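You operate a simulated robot arm through the tools that you are given. There is no shell and no other tool. Be economical: measure what you need, move in short steps, check, and stop when the job is done.

You are at the controls of a simulated robot arm. One attempt, no reset.

JOB
Shake the lime through the sieve, tip out the grit and cover it.
Fine: grit into the blue mug; sieve back on its pan with the hessian roll laid across it.

Only the result counts: the job must be done as asked and must still hold three seconds after the hand-in. Knocking over, shifting, dropping, spilling or breaking anything else fails it. A push-on lid holds only when it is set on centred and level and pressed home; a screw cap is set on level and turned clockwise until tight.

ROBOT AND FRAMES
A 7-joint arm with a two-finger parallel gripper, fixed in place. Base frame: the origin is at the foot of the arm, x ahead of it, y to its left, z up. Lengths are in m, angles in rad, forces in N, time in s.
With the tool pointing down near the work surface it reaches from about 0.2 to 0.68 m from the base axis. Its first joint turns from -1.152 to 1.152 rad. Payload 2.4 kg.
The TCP is the grasp point between the finger pads, 0.03 m short of the fingertips. In the tool frame z runs along the fingers and y along their closing line. The gripper opens to 0.094 m. The fingers are 0.028 m wide and 0.01 m thick; the gripper's body (0.05 by 0.096 m) begins 0.055 m behind the TCP.
Orientation is told as [roll, pitch, yaw] about the base's x, y, z axes, in that order, counted from this pose: with the fingers straight down and closing along the base's y, the tool's x points along the base's -x, its y along +y and its z along -z.

CONTROLS
- The arm moves only by the tool servo_tool. Its argument "rows" is a list of rows, each a list of 3 entries, a list of its own where there are three numbers: the shift along the base's x, y, z in cm, then the turn, a rotation vector about the base's x, y, z in rad, then the opening, from 0 (shut) to 1 (fully open). In form: [[[dx, dy, dz], [ax, ay, az], fingers], ...]. A call has 1 to 10 rows; each row is the pose to reach, as a shift and turn from the pose commanded when the call began. Rows are played at 5 a second. More than 0.05 m and 0.15 rad between two rows, or a gripper value outside its range, and nothing of the call is played. Where a pose cannot be reached the arm comes as near as it can. A force on the tool above 50 N (or 10 N above the force at the start of the call, whichever is more), or a blocked arm, ends the call early, and 0.2 s more pass. The fingers move at their own pace (about 0.153 m/s each) and stop on an object; they squeeze with about 25 N. The grip force told is the motor's: it shows also when the fingers shut on nothing. Time passes only in rows, and 0.2 s behind the last, so rows that repeat a pose let the fingers close. The reply holds the time, the measured pose of the TCP, the force on the tool along the base axes, the opening and the grip force, in the units named above and with some noise, and new pictures: "pictures" is both (left out), scene, wrist or none.
- Cameras (640 x 400 px; columns grow to the right, rows downward): "scene" is fixed at [0.0329, 0.4705, 1.4415]; the picture's right is [-0.81, -0.59, 0.00], its down [-0.36, 0.50, -0.79] and it looks along [0.46, -0.64, -0.62] (base axes); focal length 313 px, centre (320, 200). "wrist" rides on the gripper at [-0.037, 0, -0.058] in the tool frame; the picture's right is [0.00, -1.00, 0.00], its down [0.97, 0.00, -0.24] and it looks along [0.24, 0.00, 0.97] (tool axes); focal length 218 px, centre (320, 200). There is no depth. A picture from a camera that has moved, and an enlarged one, comes with that camera's place and axes in the base frame and with its lens.
- inspect(camera, box): a new picture of the part [left, top, right, bottom] of that camera's present view, enlarged. No time passes.
- hand_in(): hands the job in; it is judged then, once.

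Work in short steps. Places have to be worked out from the pictures, the camera data and where the tool is seen: move nearer, look again, correct. Check each grasp and each placing, and mend what went wrong. You have 120 turns and 170 pictures in all, those below and enlarged ones among them. Open the gripper and draw the arm clear of the work before you hand the job in, unless the task says otherwise; then end with one line.

The tools are called after "Emit:" by a JSON object that holds its "method" and its "body". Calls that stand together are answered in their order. servo_tool: Moves the arm, as the interface text tells. Its arguments: {"type":"object","properties":{"rows":{"type":"array","items":{"type":"array"}},"pictures":{"type":"string","enum":["both","scene","wrist","none"]}},"required":["rows"]} The other tools are called the same way: inspect (camera, box) takes an enlarged picture of a part of a camera's view; hand_in () hands the job in.

At the start:

```text
time: 0.0
tcp_pos: [0.337, -0.0293, 1.1955]
orientation: [-0.001, 0.001, 0.0]
ft_force: [0.1, -0.2, 0.4]
width: 0.0939
gripper_force: 0.0
```

scene: 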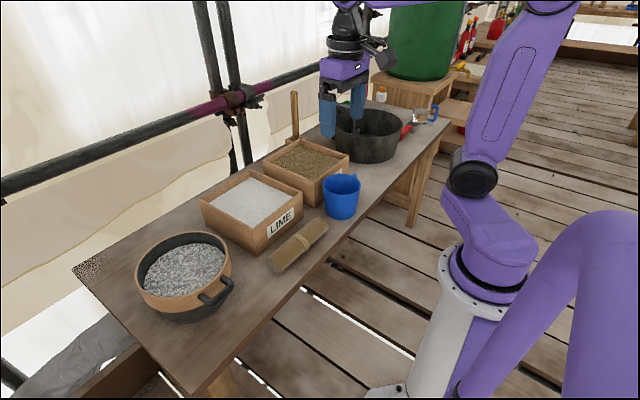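
wrist: 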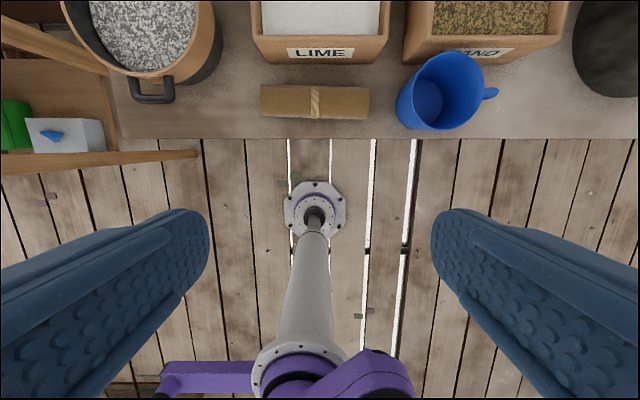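

The pictures show a sieve with lime sitting on a dark pan, the hessian roll, the blue mug, and the lime and sand boxes. I'll enlarge the sieve first, then the roll and mug.

Emit:
{"method": "inspect", "body": {"camera": "scene", "box": [110, 210, 270, 330]}}

Emit:
{"method": "inspect", "body": {"camera": "scene", "box": [240, 130, 400, 280]}}

Emit:
{"method": "inspect", "body": {"camera": "wrist", "box": [60, 0, 260, 120]}}

```text
3.33 times, centred on (190, 270) of scene
camera zoom: at [0.0329, 0.4705, 1.4415], right [-0.81, -0.59, 0.0], down [-0.36, 0.5, -0.79], along [0.46, -0.64, -0.62], focal length 1042 px, centre (753, -33)
```

zoom: 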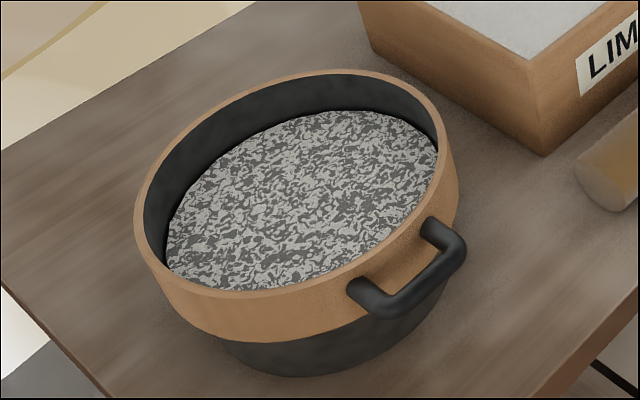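

```text
2.67 times, centred on (320, 205) of scene
camera zoom: at [0.0329, 0.4705, 1.4415], right [-0.81, -0.59, 0.0], down [-0.36, 0.5, -0.79], along [0.46, -0.64, -0.62], focal length 834 px, centre (320, 187)
```

zoom: 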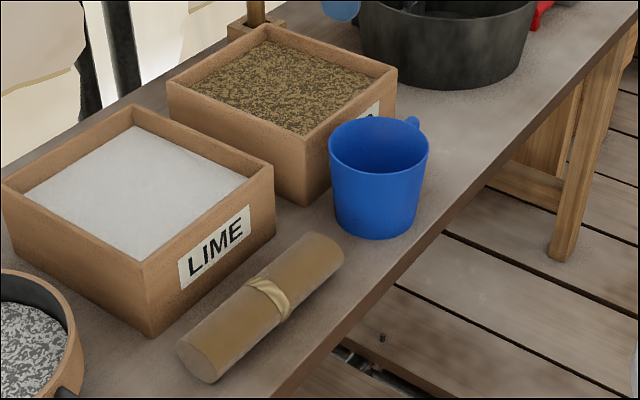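

```text
3.20 times, centred on (160, 60) of wrist
camera zoom: at [0.3753, -0.0298, 1.2539], right [0.0, -1.0, 0.0], down [-0.97, 0.0, 0.24], along [-0.24, 0.0, -0.97], focal length 698 px, centre (832, 648)
```

zoom: 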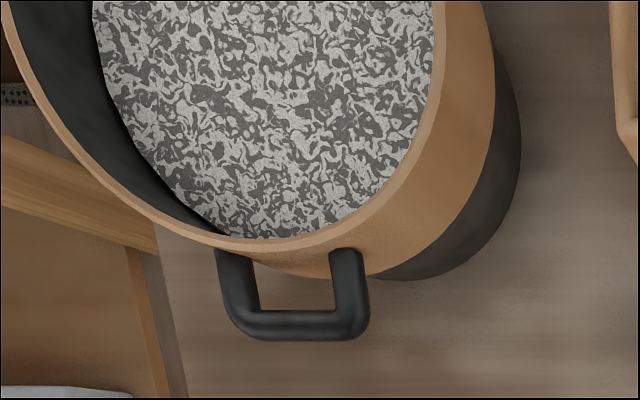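

Two-view triangulation puts the sieve handle bar at about (0.457, 0.264, 0.841). The sieve centre comes out near (0.58, 0.264) and the mug rim near (0.473, -0.258, 0.84). I'll move above the handle while yawing towards -90°, so the fingers can close across the bar.

Emit:
{"method": "servo_tool", "body": {"rows": [[[1.2, 3, -2], [0, 0, -0.15], 1], [[2.4, 6, -4], [0, 0, -0.3], 1], [[3.6, 9, -6], [0, 0, -0.45], 1], [[4.8, 12, -8], [0, 0, -0.6], 1], [[6, 15, -10], [0, 0, -0.75], 1], [[7.2, 18, -12], [0, 0, -0.9], 1], [[8.4, 20.5, -14], [0, 0, -1.05], 1], [[9.6, 23.5, -16], [0, 0, -1.2], 1], [[10.8, 26.5, -17], [0, 0, -1.35], 1], [[12, 29.3, -18], [0, 0, -1.5], 0.6]]}}

```text
time: 2.2
tcp_pos: [0.4582, 0.2636, 1.0181]
orientation: [0.001, -0.001, -1.502]
ft_force: [0.8, -0.4, 1.0]
width: 0.0564
gripper_force: 0.2
camera wrist: at [0.4611, 0.2258, 1.0756], right [-1.0, -0.07, 0.0], down [-0.07, 0.97, 0.24], along [-0.02, 0.24, -0.97], focal length 218 px, centre (320, 200)
```

scene: 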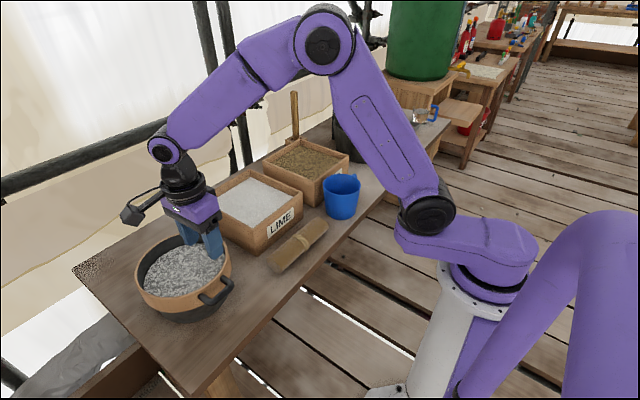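
wrist: 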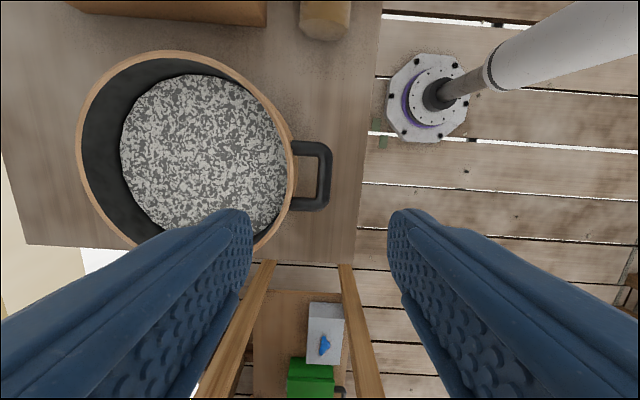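

The handle bar measures at about (0.454, 0.259), with a gap of roughly 2.5 cm to the wall. I'll enlarge the handle to refine this.

Emit:
{"method": "inspect", "body": {"camera": "wrist", "box": [270, 120, 370, 230]}}

Emit:
{"method": "inspect", "body": {"camera": "scene", "box": [180, 250, 260, 330]}}

```text
3.64 times, centred on (320, 175) of wrist
camera zoom: at [0.4611, 0.2258, 1.0756], right [-1.0, -0.07, 0.0], down [-0.07, 0.97, 0.24], along [-0.02, 0.24, -0.97], focal length 794 px, centre (320, 291)
```

zoom: 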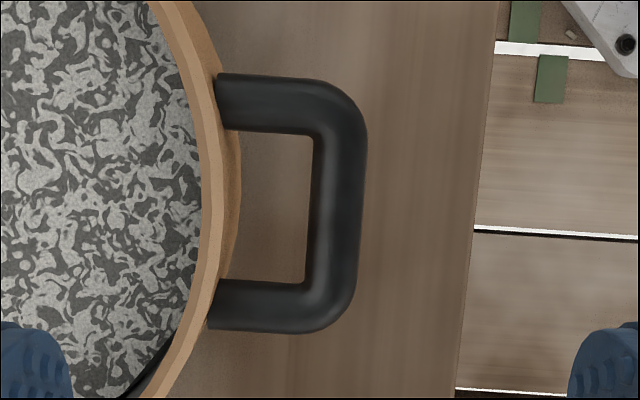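

```text
5.00 times, centred on (220, 290) of scene
camera zoom: at [0.0329, 0.4705, 1.4415], right [-0.81, -0.59, 0.0], down [-0.36, 0.5, -0.79], along [0.46, -0.64, -0.62], focal length 1563 px, centre (820, -250)
```

zoom: 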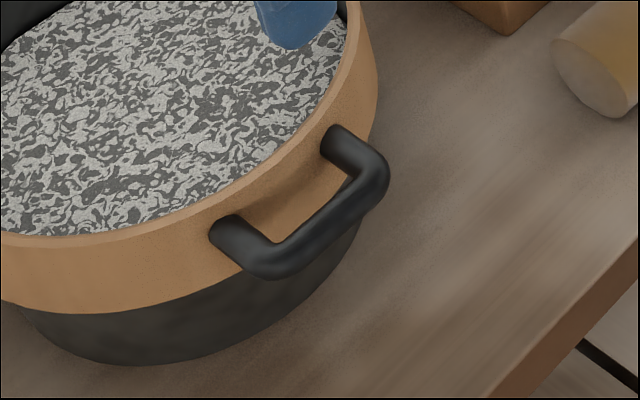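

The bar is about 1.4 cm thick, centred near (0.453, 0.2575), with a gap of about 2.1 cm between it and the wall. I'll come in tilted slightly so the inner finger braces against the wall, and stop 6 cm short to check.

Emit:
{"method": "servo_tool", "body": {"rows": [[[-0.5, -0.2, -3.5], [0.002, -0.05, -0.02], 0.28], [[-0.9, -0.4, -7], [0.004, -0.1, -0.04], 0.28], [[-1.3, -0.5, -9.5], [0.005, -0.15, -0.055], 0.28], [[-1.8, -0.6, -11.9], [0.007, -0.2, -0.068], 0.28], [[-1.8, -0.6, -11.9], [0.007, -0.2, -0.068], 0.28]]}}

```text
time: 3.4
tcp_pos: [0.4413, 0.258, 0.8976]
orientation: [0.201, 0.0, -1.568]
ft_force: [1.0, 0.1, -0.5]
width: 0.0265
gripper_force: 0.1
camera wrist: at [0.4292, 0.2204, 0.9539], right [-0.98, 0.0, -0.2], down [-0.05, 0.97, 0.24], along [0.19, 0.24, -0.95], focal length 218 px, centre (320, 200)
```

scene: 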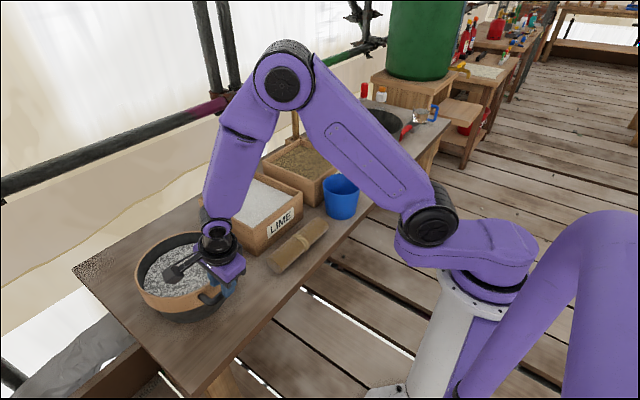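
wrist: 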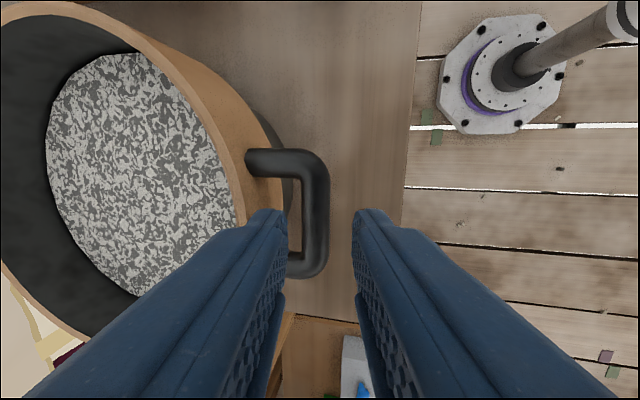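

The bar sits midway between the fingers (about 0.4537, 0.258). I'll go down along the tool axis in small steps.

Emit:
{"method": "servo_tool", "body": {"rows": [[[0.3, 0, -1.5], [0, 0, 0], 0.28], [[0.6, 0, -3], [0, 0, 0], 0.28], [[0.8, 0, -4.2], [0, 0, 0], 0.28], [[1.05, 0, -5.4], [0, 0, 0], 0.28]]}}

```text
time: 4.4
tcp_pos: [0.4499, 0.2596, 0.8427]
orientation: [0.201, -0.001, -1.568]
ft_force: [2.2, -0.2, 0.8]
width: 0.0271
gripper_force: 0.7
camera wrist: at [0.4396, 0.2216, 0.9002], right [-0.98, 0.0, -0.2], down [-0.05, 0.97, 0.24], along [0.19, 0.24, -0.95], focal length 218 px, centre (320, 200)
```

scene: 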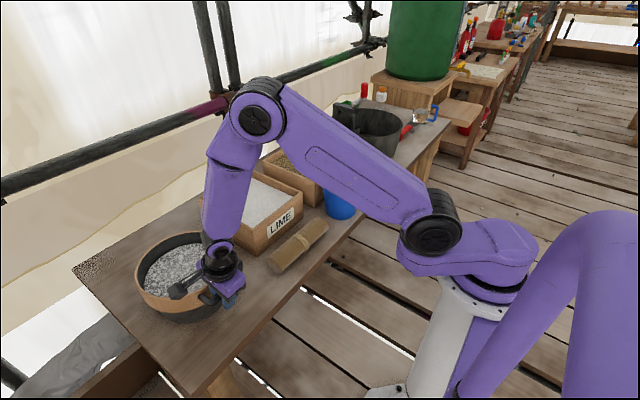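
wrist: 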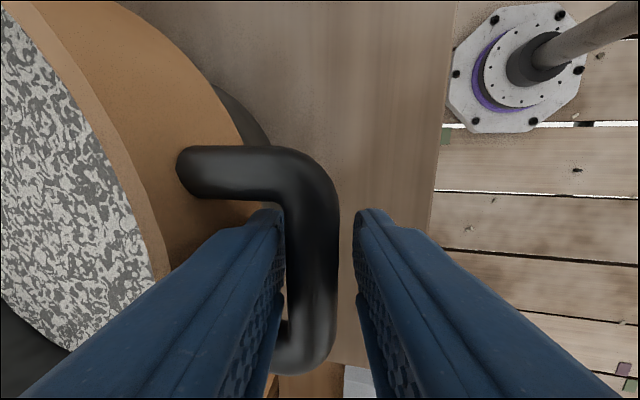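

The bar is between the fingers at TCP depth and the inner finger is inside the loop. Closing now.

Emit:
{"method": "servo_tool", "body": {"rows": [[[1.05, 0, -5.4], [0, 0, 0], 0.1]], "pictures": "none"}}

```text
refused: row 1 steps farther than a row can; nothing moved
```

That row's shift was wrong, because shifts count from the pose at the start of each call. I'll close in place instead.

Emit:
{"method": "servo_tool", "body": {"rows": [[[0, 0, 0], [0, 0, 0], 0], [[0, 0, 0], [0, 0, 0], 0], [[0, 0, 0], [0, 0, 0], 0]]}}

```text
time: 5.2
tcp_pos: [0.4497, 0.2596, 0.8435]
orientation: [0.2, 0.0, -1.566]
ft_force: [1.0, 1.4, 2.3]
width: 0.0201
gripper_force: 24.5
camera wrist: at [0.4393, 0.2218, 0.9003], right [-0.98, 0.0, -0.2], down [-0.05, 0.97, 0.24], along [0.19, 0.24, -0.95], focal length 218 px, centre (320, 200)
```

scene: 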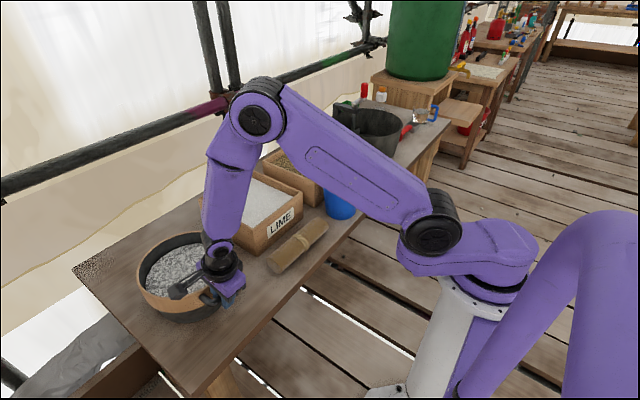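
wrist: 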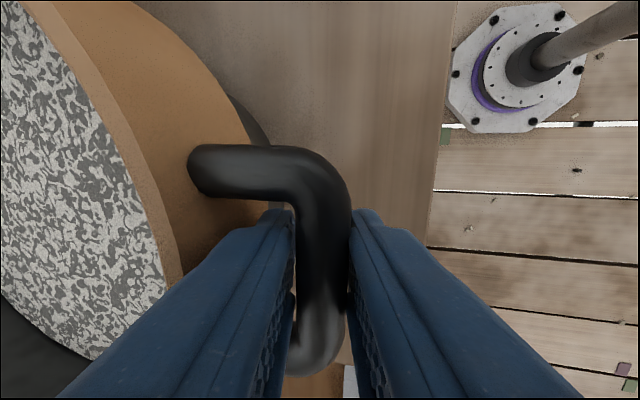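

The bar is gripped at a width of 2.0 cm and the sieve was pulled only slightly. I'll lift about 1.5 cm and check for sag and whether the pan moves.

Emit:
{"method": "servo_tool", "body": {"rows": [[[0, 0, 0.3], [0, 0, 0], 0], [[0, 0, 0.7], [0, 0, 0], 0], [[0, 0, 1.1], [0, 0, 0], 0], [[0, 0, 1.5], [0, 0, 0], 0]]}}

Emit:
{"method": "inspect", "body": {"camera": "scene", "box": [110, 210, 270, 330]}}

```text
time: 6.2
tcp_pos: [0.4502, 0.2558, 0.8578]
orientation: [0.2, 0.0, -1.568]
ft_force: [-0.4, 0.6, -0.9]
width: 0.0199
gripper_force: 25.0
camera wrist: at [0.4396, 0.2204, 0.9148], right [-0.98, 0.0, -0.2], down [-0.05, 0.97, 0.23], along [0.19, 0.24, -0.95], focal length 218 px, centre (320, 200)
```

scene: 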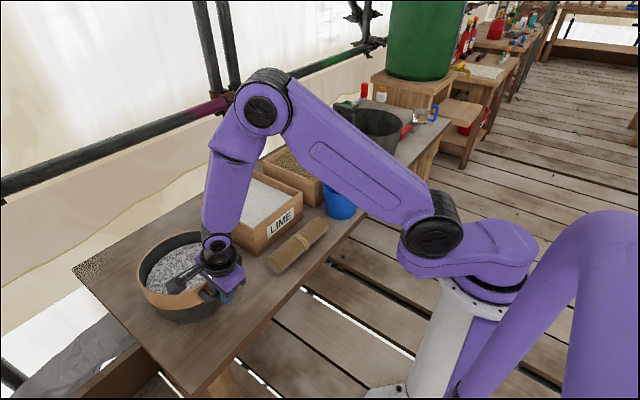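
wrist: 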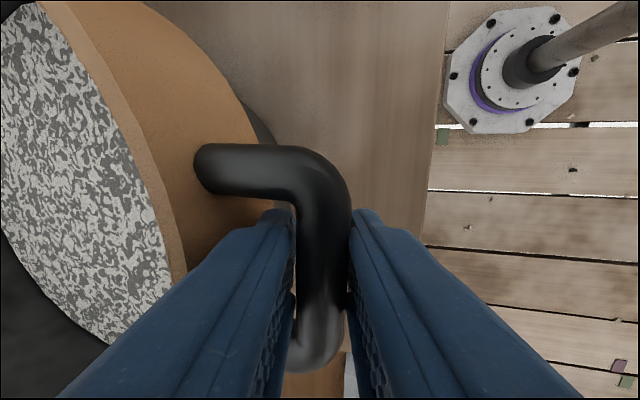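

```text
3.33 times, centred on (190, 270) of scene
camera zoom: at [0.0329, 0.4706, 1.4414], right [-0.81, -0.59, 0.0], down [-0.36, 0.5, -0.79], along [0.46, -0.64, -0.62], focal length 1042 px, centre (753, -33)
```

zoom: 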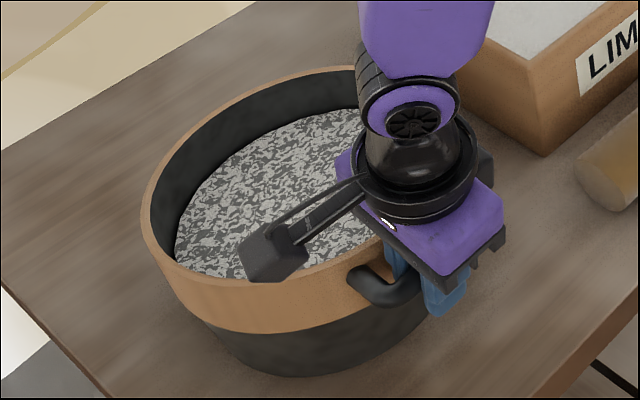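

The handle came up but I can't tell whether the far side has left the pan. I'll lift 2.5 cm more.

Emit:
{"method": "servo_tool", "body": {"rows": [[[0, 0, 0.8], [0, 0, 0], 0], [[0, 0, 1.6], [0, 0, 0], 0], [[0, 0, 2.5], [0, 0, 0], 0], [[0, 0, 2.5], [0, 0, 0], 0]]}}

Emit:
{"method": "inspect", "body": {"camera": "scene", "box": [110, 210, 270, 330]}}

```text
time: 7.2
tcp_pos: [0.4493, 0.2573, 0.8844]
orientation: [0.202, -0.001, -1.568]
ft_force: [-0.1, 0.5, -1.2]
width: 0.0198
gripper_force: 24.9
camera wrist: at [0.4397, 0.22, 0.9414], right [-0.98, 0.0, -0.2], down [-0.05, 0.97, 0.23], along [0.19, 0.24, -0.95], focal length 218 px, centre (320, 200)
```

scene: 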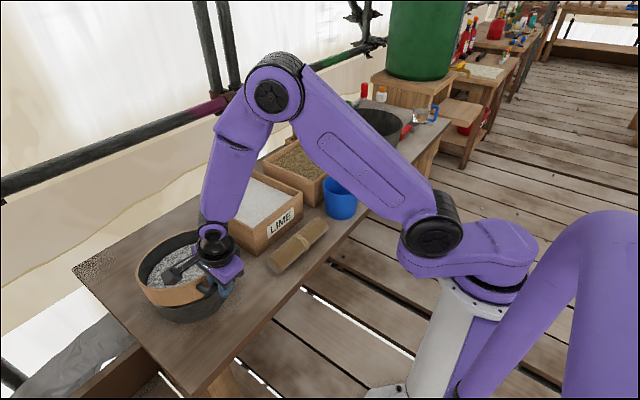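
wrist: 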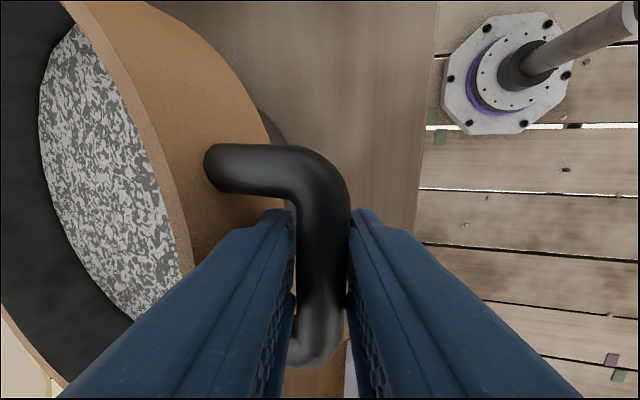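

```text
3.33 times, centred on (190, 270) of scene
camera zoom: at [0.0329, 0.4706, 1.4414], right [-0.81, -0.59, 0.0], down [-0.36, 0.5, -0.79], along [0.46, -0.64, -0.62], focal length 1042 px, centre (753, -33)
```

zoom: 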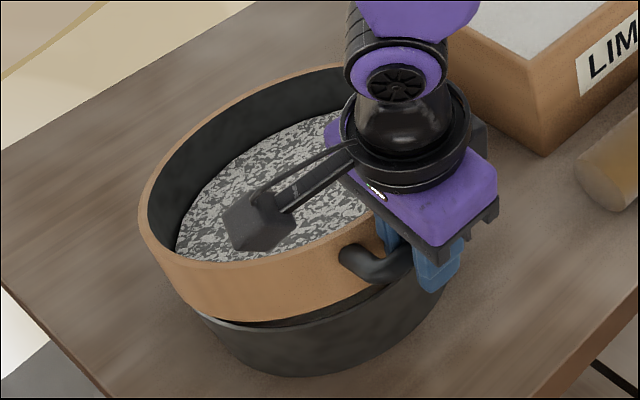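

The sieve is pivoting about the bar and its far side still rests on the pan. I'll pitch the tool about the bar so the braced finger lifts the far side.

Emit:
{"method": "servo_tool", "body": {"rows": [[[0, 0, 0], [0, -0.08, 0], 0], [[0, 0, 0], [0, -0.16, 0], 0], [[0, 0, 0], [0, -0.24, 0], 0], [[0, 0, 0], [0, -0.24, 0], 0]]}}

Emit:
{"method": "inspect", "body": {"camera": "scene", "box": [110, 210, 270, 330]}}

```text
time: 8.2
tcp_pos: [0.4808, 0.2637, 0.9107]
orientation: [0.433, -0.002, -1.567]
ft_force: [-0.4, 1.1, -1.5]
width: 0.0187
gripper_force: 25.2
out of reach, approached as far as the arm can: row 2, 3, 4
camera wrist: at [0.4578, 0.2262, 0.9638], right [-0.91, 0.0, -0.42], down [-0.11, 0.97, 0.22], along [0.41, 0.24, -0.88], focal length 218 px, centre (320, 200)
```

scene: 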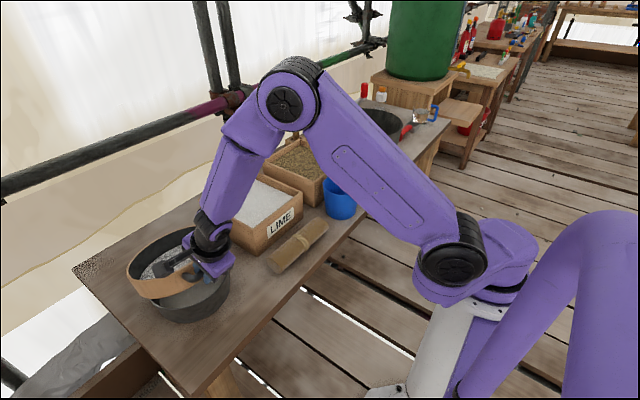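
wrist: 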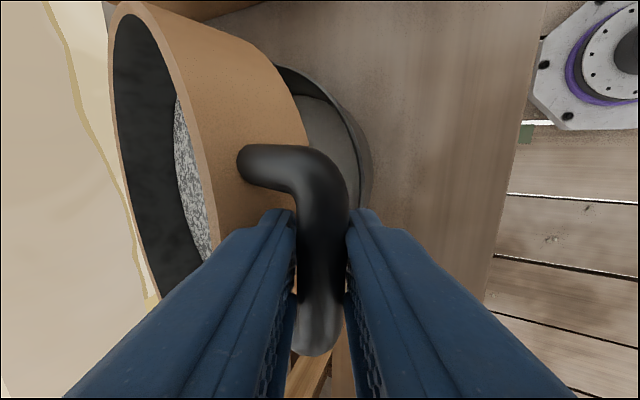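

```text
3.33 times, centred on (190, 270) of scene
camera zoom: at [0.0329, 0.4706, 1.4414], right [-0.81, -0.59, 0.0], down [-0.36, 0.5, -0.79], along [0.46, -0.64, -0.62], focal length 1042 px, centre (753, -33)
```

zoom: 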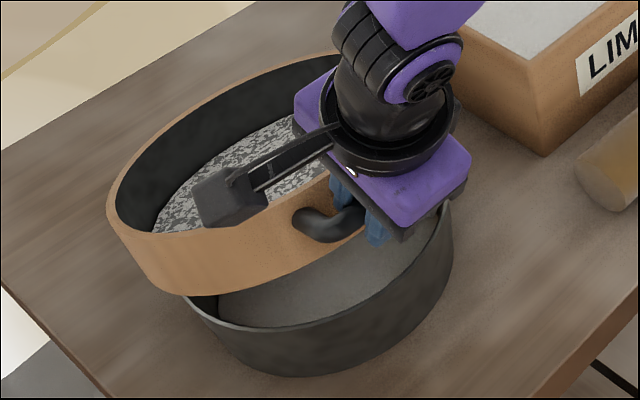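

The arm ran into a reach limit and drifted to (0.481, 0.264, 0.911), but the sieve now looks braced and free of the pan. I'll raise it, where that tilt should be reachable, keeping it over the pan.

Emit:
{"method": "servo_tool", "body": {"rows": [[[0, 0, 3.5], [0, -0.24, 0], 0], [[0, 0, 5.5], [0, -0.24, 0], 0], [[0, 0, 7.5], [0, -0.24, 0], 0], [[0, 0, 7.5], [0, -0.24, 0], 0]]}}

Emit:
{"method": "inspect", "body": {"camera": "scene", "box": [110, 180, 270, 330]}}

```text
refused: row 1 steps farther than a row can; nothing moved
```

```text
2.67 times, centred on (190, 255) of scene
camera zoom: at [0.0329, 0.4706, 1.4414], right [-0.81, -0.59, 0.0], down [-0.36, 0.5, -0.79], along [0.46, -0.64, -0.62], focal length 834 px, centre (667, 53)
```

zoom: 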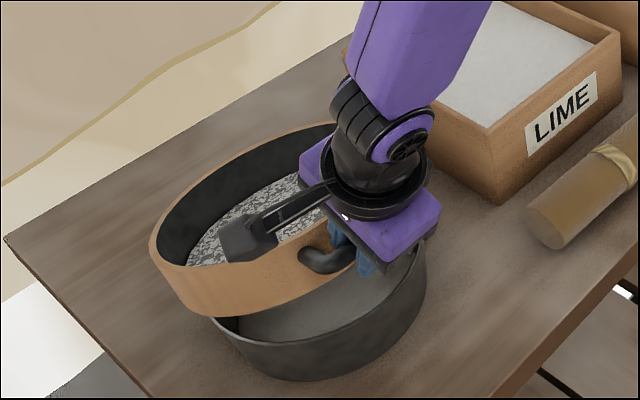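

My mistake: the turn is relative to the present command. I'll raise it with no further turn.

Emit:
{"method": "servo_tool", "body": {"rows": [[[0, 0, 1.5], [0, 0, 0], 0], [[0, 0, 3], [0, 0, 0], 0], [[0, 0, 4], [0, 0, 0], 0], [[0, 0, 4], [0, 0, 0], 0]]}}

Emit:
{"method": "inspect", "body": {"camera": "scene", "box": [110, 180, 270, 330]}}

```text
time: 9.2
tcp_pos: [0.4798, 0.2641, 0.9512]
orientation: [0.441, -0.004, -1.567]
ft_force: [0.5, -0.1, -1.5]
width: 0.0154
gripper_force: 24.9
camera wrist: at [0.4564, 0.2265, 1.0031], right [-0.9, 0.0, -0.43], down [-0.11, 0.97, 0.22], along [0.41, 0.24, -0.88], focal length 218 px, centre (320, 200)
```

scene: 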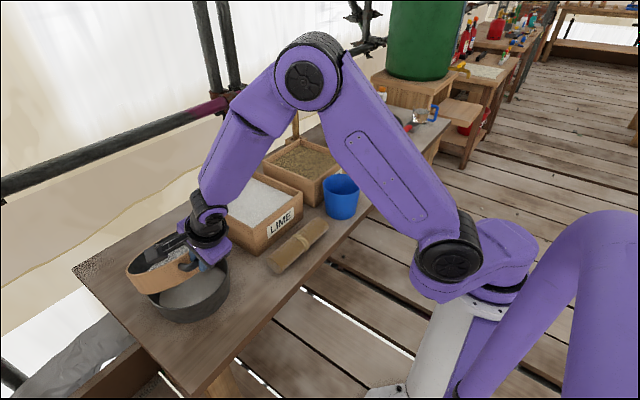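
wrist: 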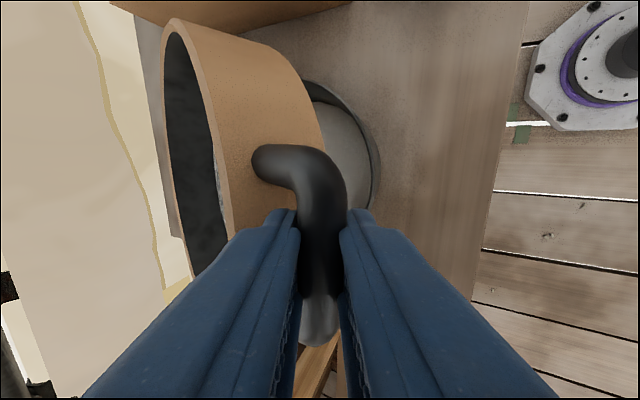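

```text
2.67 times, centred on (190, 255) of scene
camera zoom: at [0.0329, 0.4706, 1.4414], right [-0.81, -0.59, 0.0], down [-0.36, 0.5, -0.79], along [0.46, -0.64, -0.62], focal length 834 px, centre (667, 53)
```

zoom: 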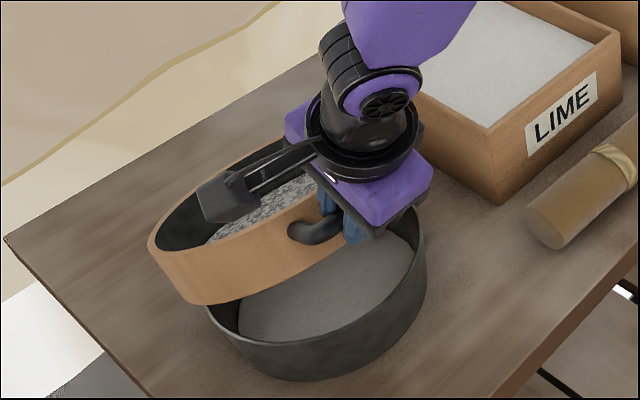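

The sieve keeps sagging about the round bar, so a bar grip won't hold it level. I'll set it back along the same path and then re-grip the ring wall itself, with one finger in the loop and one inside.

Emit:
{"method": "servo_tool", "body": {"rows": [[[-0.8, -0.1, -1], [0, 0.08, 0], 0], [[-1.7, -0.3, -2.2], [0, 0.16, 0], 0], [[-2.6, -0.4, -3.5], [0, 0.24, 0], 0], [[-2.9, -0.45, -5], [0, 0.24, 0], 0], [[-3, -0.45, -6.7], [0, 0.24, 0], 0], [[-3, -0.45, -6.7], [0, 0.24, 0], 0]]}}

Emit:
{"method": "inspect", "body": {"camera": "scene", "box": [110, 180, 270, 330]}}

```text
time: 10.6
tcp_pos: [0.4522, 0.2597, 0.8853]
orientation: [0.199, 0.0, -1.568]
ft_force: [-0.5, 0.7, -1.5]
width: 0.015
gripper_force: 24.8
camera wrist: at [0.4422, 0.2216, 0.9407], right [-0.98, 0.0, -0.2], down [-0.05, 0.97, 0.23], along [0.19, 0.24, -0.95], focal length 218 px, centre (320, 200)
```

scene: 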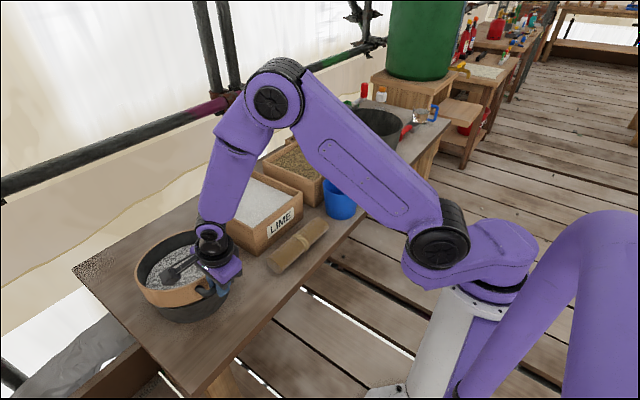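
wrist: 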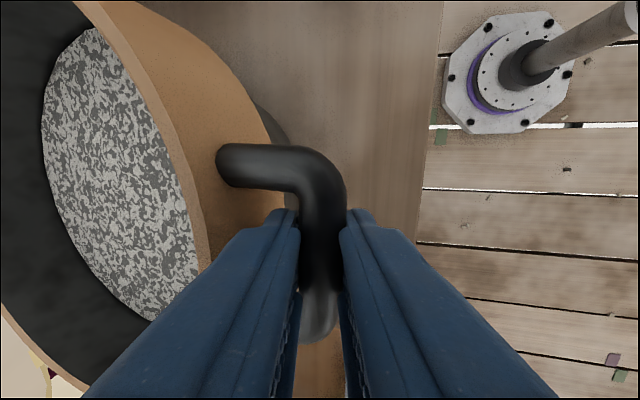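

```text
2.67 times, centred on (190, 255) of scene
camera zoom: at [0.0329, 0.4706, 1.4414], right [-0.81, -0.59, 0.0], down [-0.36, 0.5, -0.79], along [0.46, -0.64, -0.62], focal length 834 px, centre (667, 53)
```

zoom: 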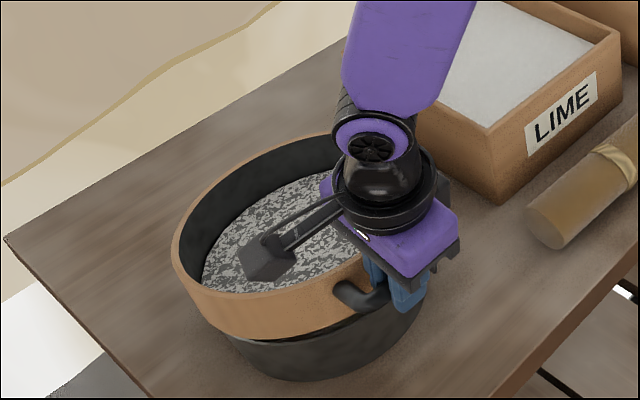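

The sieve is back as before with its far side on the pan. I'll lower the handle the rest of the way.

Emit:
{"method": "servo_tool", "body": {"rows": [[[-0.05, 0, -1.2], [0, 0, 0], 0], [[-0.1, 0, -2.4], [0, 0, 0], 0], [[-0.1, 0, -3.4], [0, 0, 0], 0], [[-0.1, 0, -4], [0, 0, 0], 0], [[-0.1, 0, -4], [0, 0, 0], 0]]}}

Emit:
{"method": "inspect", "body": {"camera": "scene", "box": [110, 180, 270, 330]}}

```text
time: 11.8
tcp_pos: [0.4486, 0.2595, 0.8447]
orientation: [0.199, 0.0, -1.567]
ft_force: [-5.5, 0.5, 8.2]
width: 0.0151
gripper_force: 25.2
camera wrist: at [0.4387, 0.2229, 0.9015], right [-0.98, 0.0, -0.2], down [-0.05, 0.97, 0.23], along [0.19, 0.24, -0.95], focal length 218 px, centre (320, 200)
```

scene: 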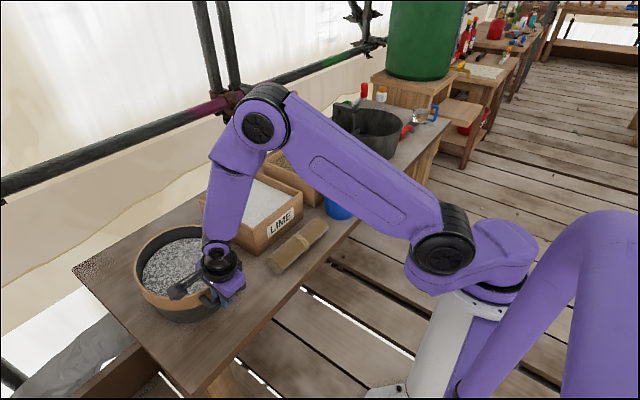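
wrist: 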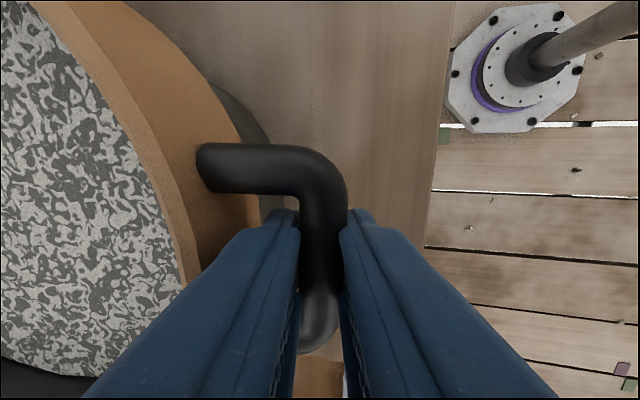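

```text
2.67 times, centred on (190, 255) of scene
camera zoom: at [0.0326, 0.4705, 1.4415], right [-0.81, -0.59, 0.0], down [-0.36, 0.5, -0.79], along [0.46, -0.64, -0.62], focal length 834 px, centre (667, 53)
```

zoom: 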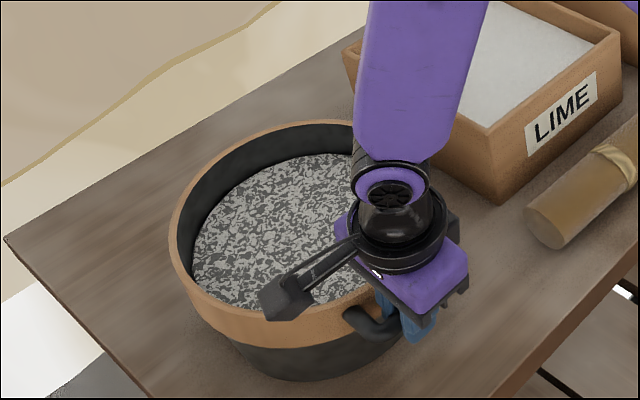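

The contact force shows it is seated. I'll open and back out along the tool axis, then straighten up.

Emit:
{"method": "servo_tool", "body": {"rows": [[[0, 0, 0], [0, 0, 0], 0.26], [[0, 0, 0], [0, 0, 0], 0.26], [[-0.3, 0, 1.5], [0, 0, 0], 0.26], [[-0.6, 0, 3], [0, 0, 0], 0.26], [[-1.0, 0, 5], [0, 0, 0], 0.26], [[-1.0, 0, 8], [0, 0.06, 0], 0.26], [[0, 0, 11], [0, 0.13, 0], 0.3], [[1, 0, 13], [0, 0.2, 0], 0.3], [[1, 0, 13], [0, 0.2, 0], 0.3]]}}

Emit:
{"method": "inspect", "body": {"camera": "scene", "box": [110, 180, 270, 330]}}

```text
time: 13.8
tcp_pos: [0.4616, 0.2608, 0.9738]
orientation: [-0.002, 0.001, -1.567]
ft_force: [-0.6, 1.0, 0.2]
width: 0.0283
gripper_force: 0.0
camera wrist: at [0.4632, 0.2232, 1.032], right [-1.0, 0.0, 0.0], down [0.0, 0.97, 0.24], along [0.0, 0.24, -0.97], focal length 218 px, centre (320, 200)
```

scene: 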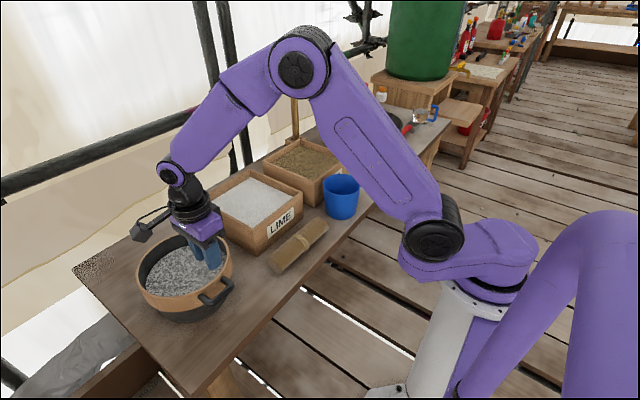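
wrist: 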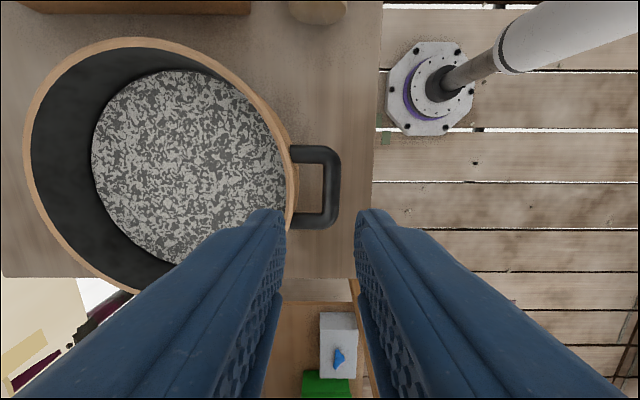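

```text
2.67 times, centred on (190, 255) of scene
camera zoom: at [0.0329, 0.4705, 1.4415], right [-0.81, -0.59, 0.0], down [-0.36, 0.5, -0.79], along [0.46, -0.64, -0.62], focal length 834 px, centre (667, 53)
```

zoom: 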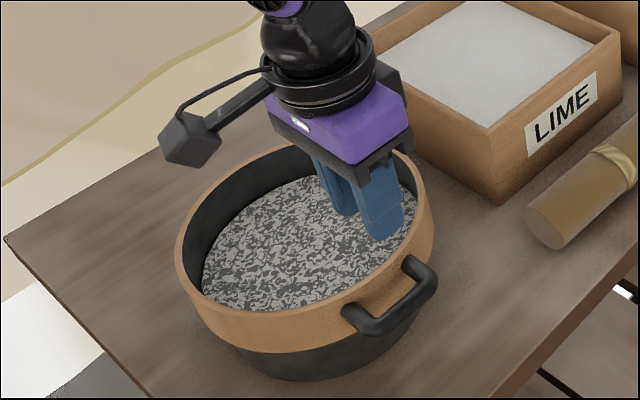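

The sieve is seated again. I'll measure the wall and rim near the handle more closely.

Emit:
{"method": "inspect", "body": {"camera": "wrist", "box": [260, 130, 360, 240]}}

Emit:
{"method": "inspect", "body": {"camera": "scene", "box": [190, 240, 250, 310]}}

```text
3.64 times, centred on (310, 185) of wrist
camera zoom: at [0.4632, 0.2232, 1.032], right [-1.0, 0.0, 0.0], down [0.0, 0.97, 0.24], along [0.0, 0.24, -0.97], focal length 794 px, centre (356, 254)
```

zoom: 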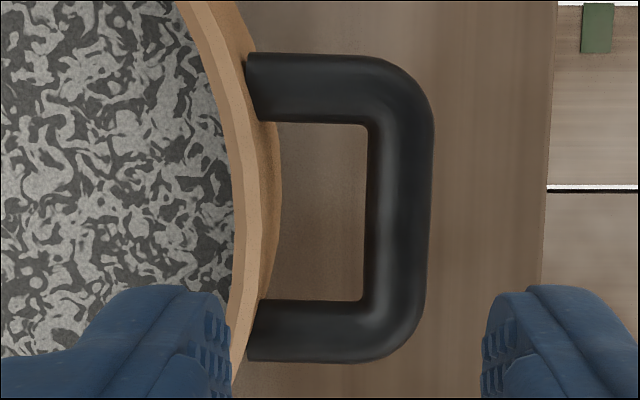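

```text
5.71 times, centred on (220, 275) of scene
camera zoom: at [0.0329, 0.4705, 1.4415], right [-0.81, -0.59, 0.0], down [-0.36, 0.5, -0.79], along [0.46, -0.64, -0.62], focal length 1786 px, centre (891, -229)
```

zoom: 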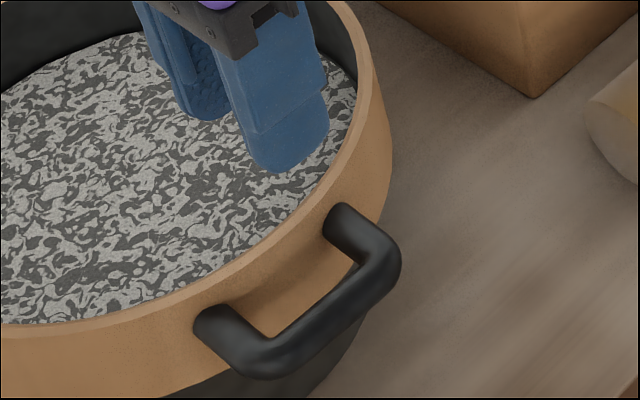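

The wall spans x from about 0.483 to 0.490 at y = 0.259, with the rim at z ≈ 0.865 and the bar's inner face at x ≈ 0.4605. I'll align vertically over the wall at x = 0.4865 with a 2 cm opening and stop just above the rim.

Emit:
{"method": "servo_tool", "body": {"rows": [[[1.2, -0.1, -1], [0, 0, 0], 0.213], [[2.5, -0.2, -3], [0, 0, 0], 0.213], [[2.5, -0.2, -5.5], [0, 0, 0], 0.213], [[2.5, -0.2, -6.5], [0, 0, 0], 0.213], [[2.5, -0.2, -6.5], [0, 0, 0], 0.213]]}}

Emit:
{"method": "inspect", "body": {"camera": "wrist", "box": [220, 120, 420, 300]}}

Emit:
{"method": "inspect", "body": {"camera": "scene", "box": [180, 230, 260, 320]}}

```text
time: 15.0
tcp_pos: [0.4843, 0.2595, 0.9088]
orientation: [0.0, 0.001, -1.568]
ft_force: [-0.3, 0.5, -1.1]
width: 0.0198
gripper_force: 0.1
camera wrist: at [0.486, 0.2212, 0.9672], right [-1.0, 0.0, 0.0], down [0.0, 0.97, 0.24], along [0.0, 0.24, -0.97], focal length 218 px, centre (320, 200)
```

scene: 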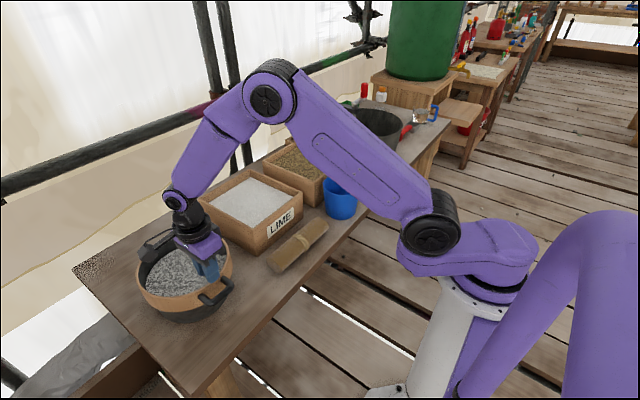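
wrist: 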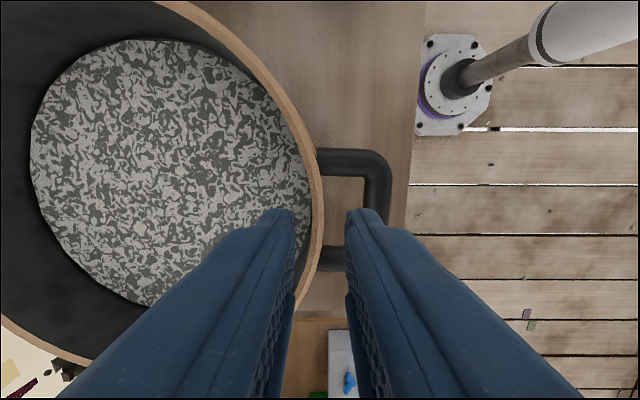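

```text
2.22 times, centred on (320, 210) of wrist
camera zoom: at [0.486, 0.2212, 0.9672], right [-1.0, 0.0, 0.0], down [0.0, 0.97, 0.24], along [0.0, 0.24, -0.97], focal length 485 px, centre (320, 178)
```

zoom: 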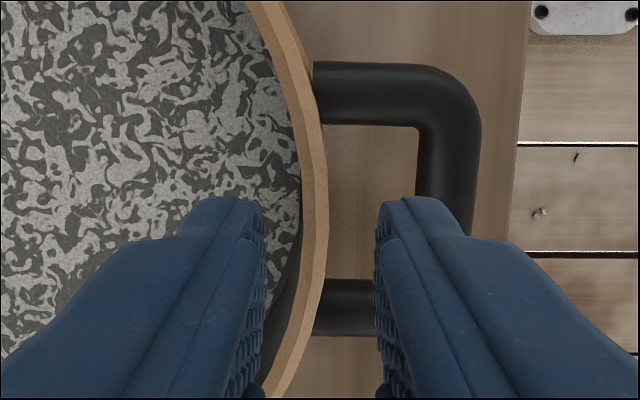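

```text
4.44 times, centred on (220, 275) of scene
camera zoom: at [0.0329, 0.4705, 1.4415], right [-0.81, -0.59, 0.0], down [-0.36, 0.5, -0.79], along [0.46, -0.64, -0.62], focal length 1389 px, centre (764, -133)
```

zoom: 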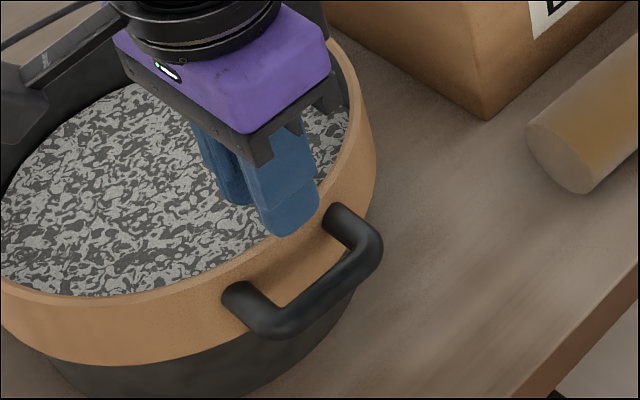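

The wall is centred between the fingers, so I'll descend 4.6 cm.

Emit:
{"method": "servo_tool", "body": {"rows": [[[0.05, 0, -1.2], [0, 0, 0], 0.213], [[0.05, 0, -2.4], [0, 0, 0], 0.213], [[0.05, 0, -3.5], [0, 0, 0], 0.213], [[0.05, 0, -4.6], [0, 0, 0], 0.213]]}}

Emit:
{"method": "inspect", "body": {"camera": "wrist", "box": [220, 120, 420, 300]}}

```text
time: 16.0
tcp_pos: [0.4858, 0.2589, 0.8637]
orientation: [0.001, -0.001, -1.568]
ft_force: [-0.2, -0.4, 0.2]
width: 0.0201
gripper_force: 0.1
camera wrist: at [0.4875, 0.221, 0.9207], right [-1.0, 0.0, 0.0], down [0.0, 0.97, 0.24], along [0.0, 0.24, -0.97], focal length 218 px, centre (320, 200)
```

scene: 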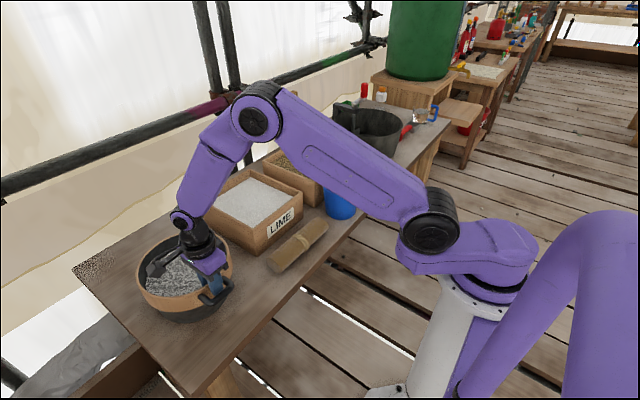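
wrist: 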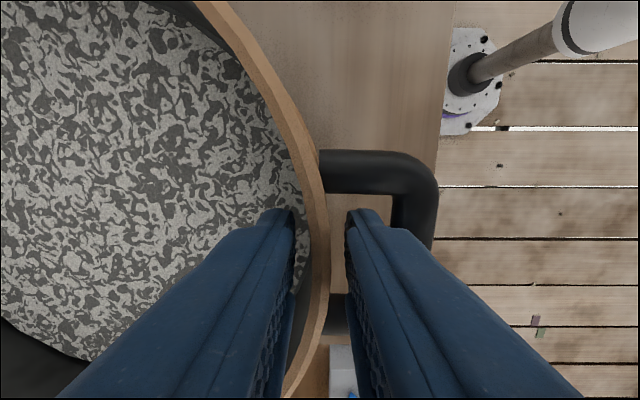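

```text
2.22 times, centred on (320, 210) of wrist
camera zoom: at [0.4875, 0.221, 0.9207], right [-1.0, 0.0, 0.0], down [0.0, 0.97, 0.24], along [0.0, 0.24, -0.97], focal length 485 px, centre (320, 178)
```

zoom: 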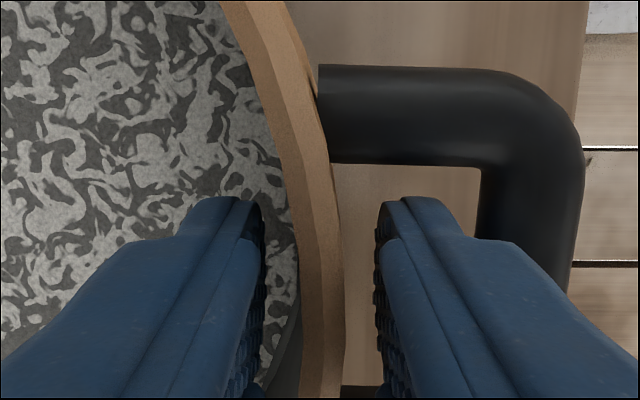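

The fingers straddle the wall without contact. I'll go 4 mm deeper and close.

Emit:
{"method": "servo_tool", "body": {"rows": [[[0.05, 0, -0.4], [0, 0, 0], 0.213], [[0.05, 0, -0.4], [0, 0, 0], 0], [[0.05, 0, -0.4], [0, 0, 0], 0], [[0.05, 0, -0.4], [0, 0, 0], 0]]}}

Emit:
{"method": "inspect", "body": {"camera": "scene", "box": [110, 180, 270, 330]}}

```text
time: 17.0
tcp_pos: [0.487, 0.2577, 0.8599]
orientation: [0.003, 0.002, -1.568]
ft_force: [1.5, -1.8, 9.2]
width: 0.0098
gripper_force: 25.2
camera wrist: at [0.4881, 0.2211, 0.9176], right [-1.0, 0.0, 0.0], down [0.0, 0.97, 0.24], along [0.0, 0.24, -0.97], focal length 218 px, centre (320, 200)
```

scene: 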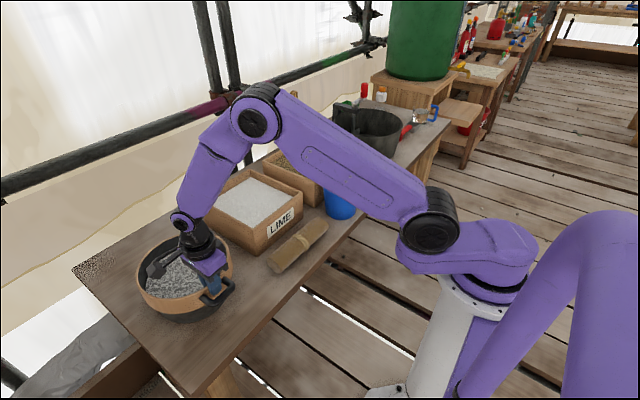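
wrist: 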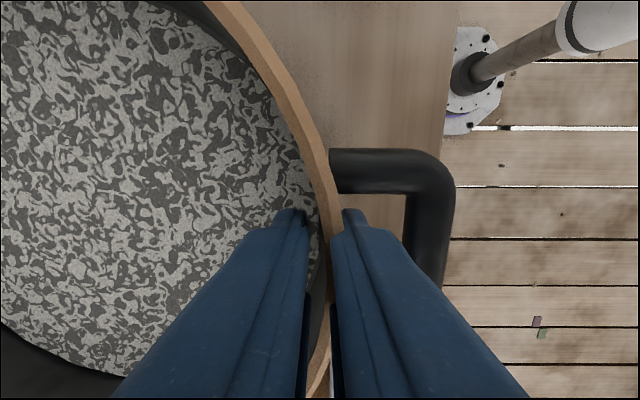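

```text
2.67 times, centred on (190, 255) of scene
camera zoom: at [0.0328, 0.4704, 1.4415], right [-0.81, -0.59, 0.0], down [-0.36, 0.5, -0.79], along [0.46, -0.64, -0.62], focal length 834 px, centre (667, 53)
```

zoom: 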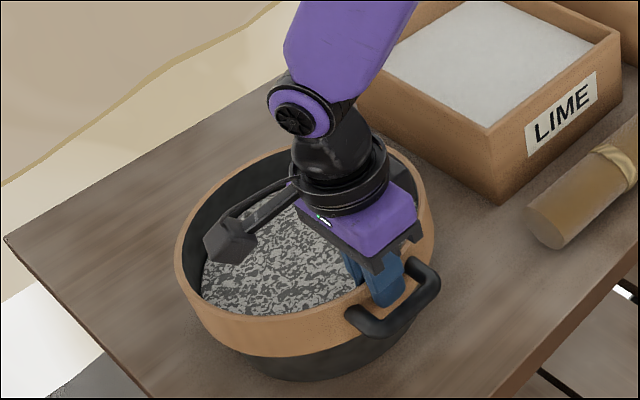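

Wall gripped at a width of 9.8 mm. I'll lift 3 cm and check that it comes up level.

Emit:
{"method": "servo_tool", "body": {"rows": [[[0, 0, 0.8], [0, 0, 0], 0], [[0, 0, 1.6], [0, 0, 0], 0], [[0, 0, 2.4], [0, 0, 0], 0], [[0, 0, 3.2], [0, 0, 0], 0], [[0, 0, 3.2], [0, 0, 0], 0]]}}

Emit:
{"method": "inspect", "body": {"camera": "scene", "box": [110, 180, 270, 330]}}

```text
time: 18.2
tcp_pos: [0.4853, 0.258, 0.8925]
orientation: [-0.001, -0.001, -1.566]
ft_force: [-0.7, 0.2, -1.4]
width: 0.01
gripper_force: 24.8
camera wrist: at [0.4866, 0.2207, 0.951], right [-1.0, 0.0, 0.0], down [0.0, 0.97, 0.24], along [0.0, 0.24, -0.97], focal length 218 px, centre (320, 200)
```

scene: 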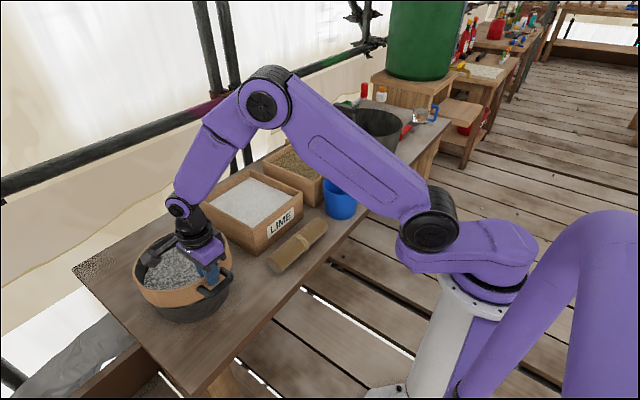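
wrist: 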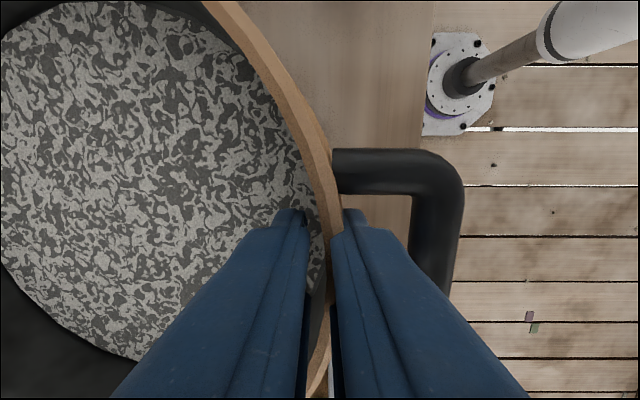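

```text
2.67 times, centred on (190, 255) of scene
camera zoom: at [0.0329, 0.4706, 1.4414], right [-0.81, -0.59, 0.0], down [-0.36, 0.5, -0.79], along [0.46, -0.64, -0.62], focal length 834 px, centre (667, 53)
```

zoom: 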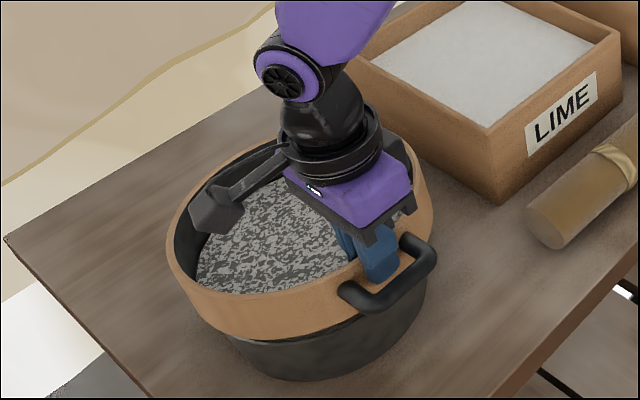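

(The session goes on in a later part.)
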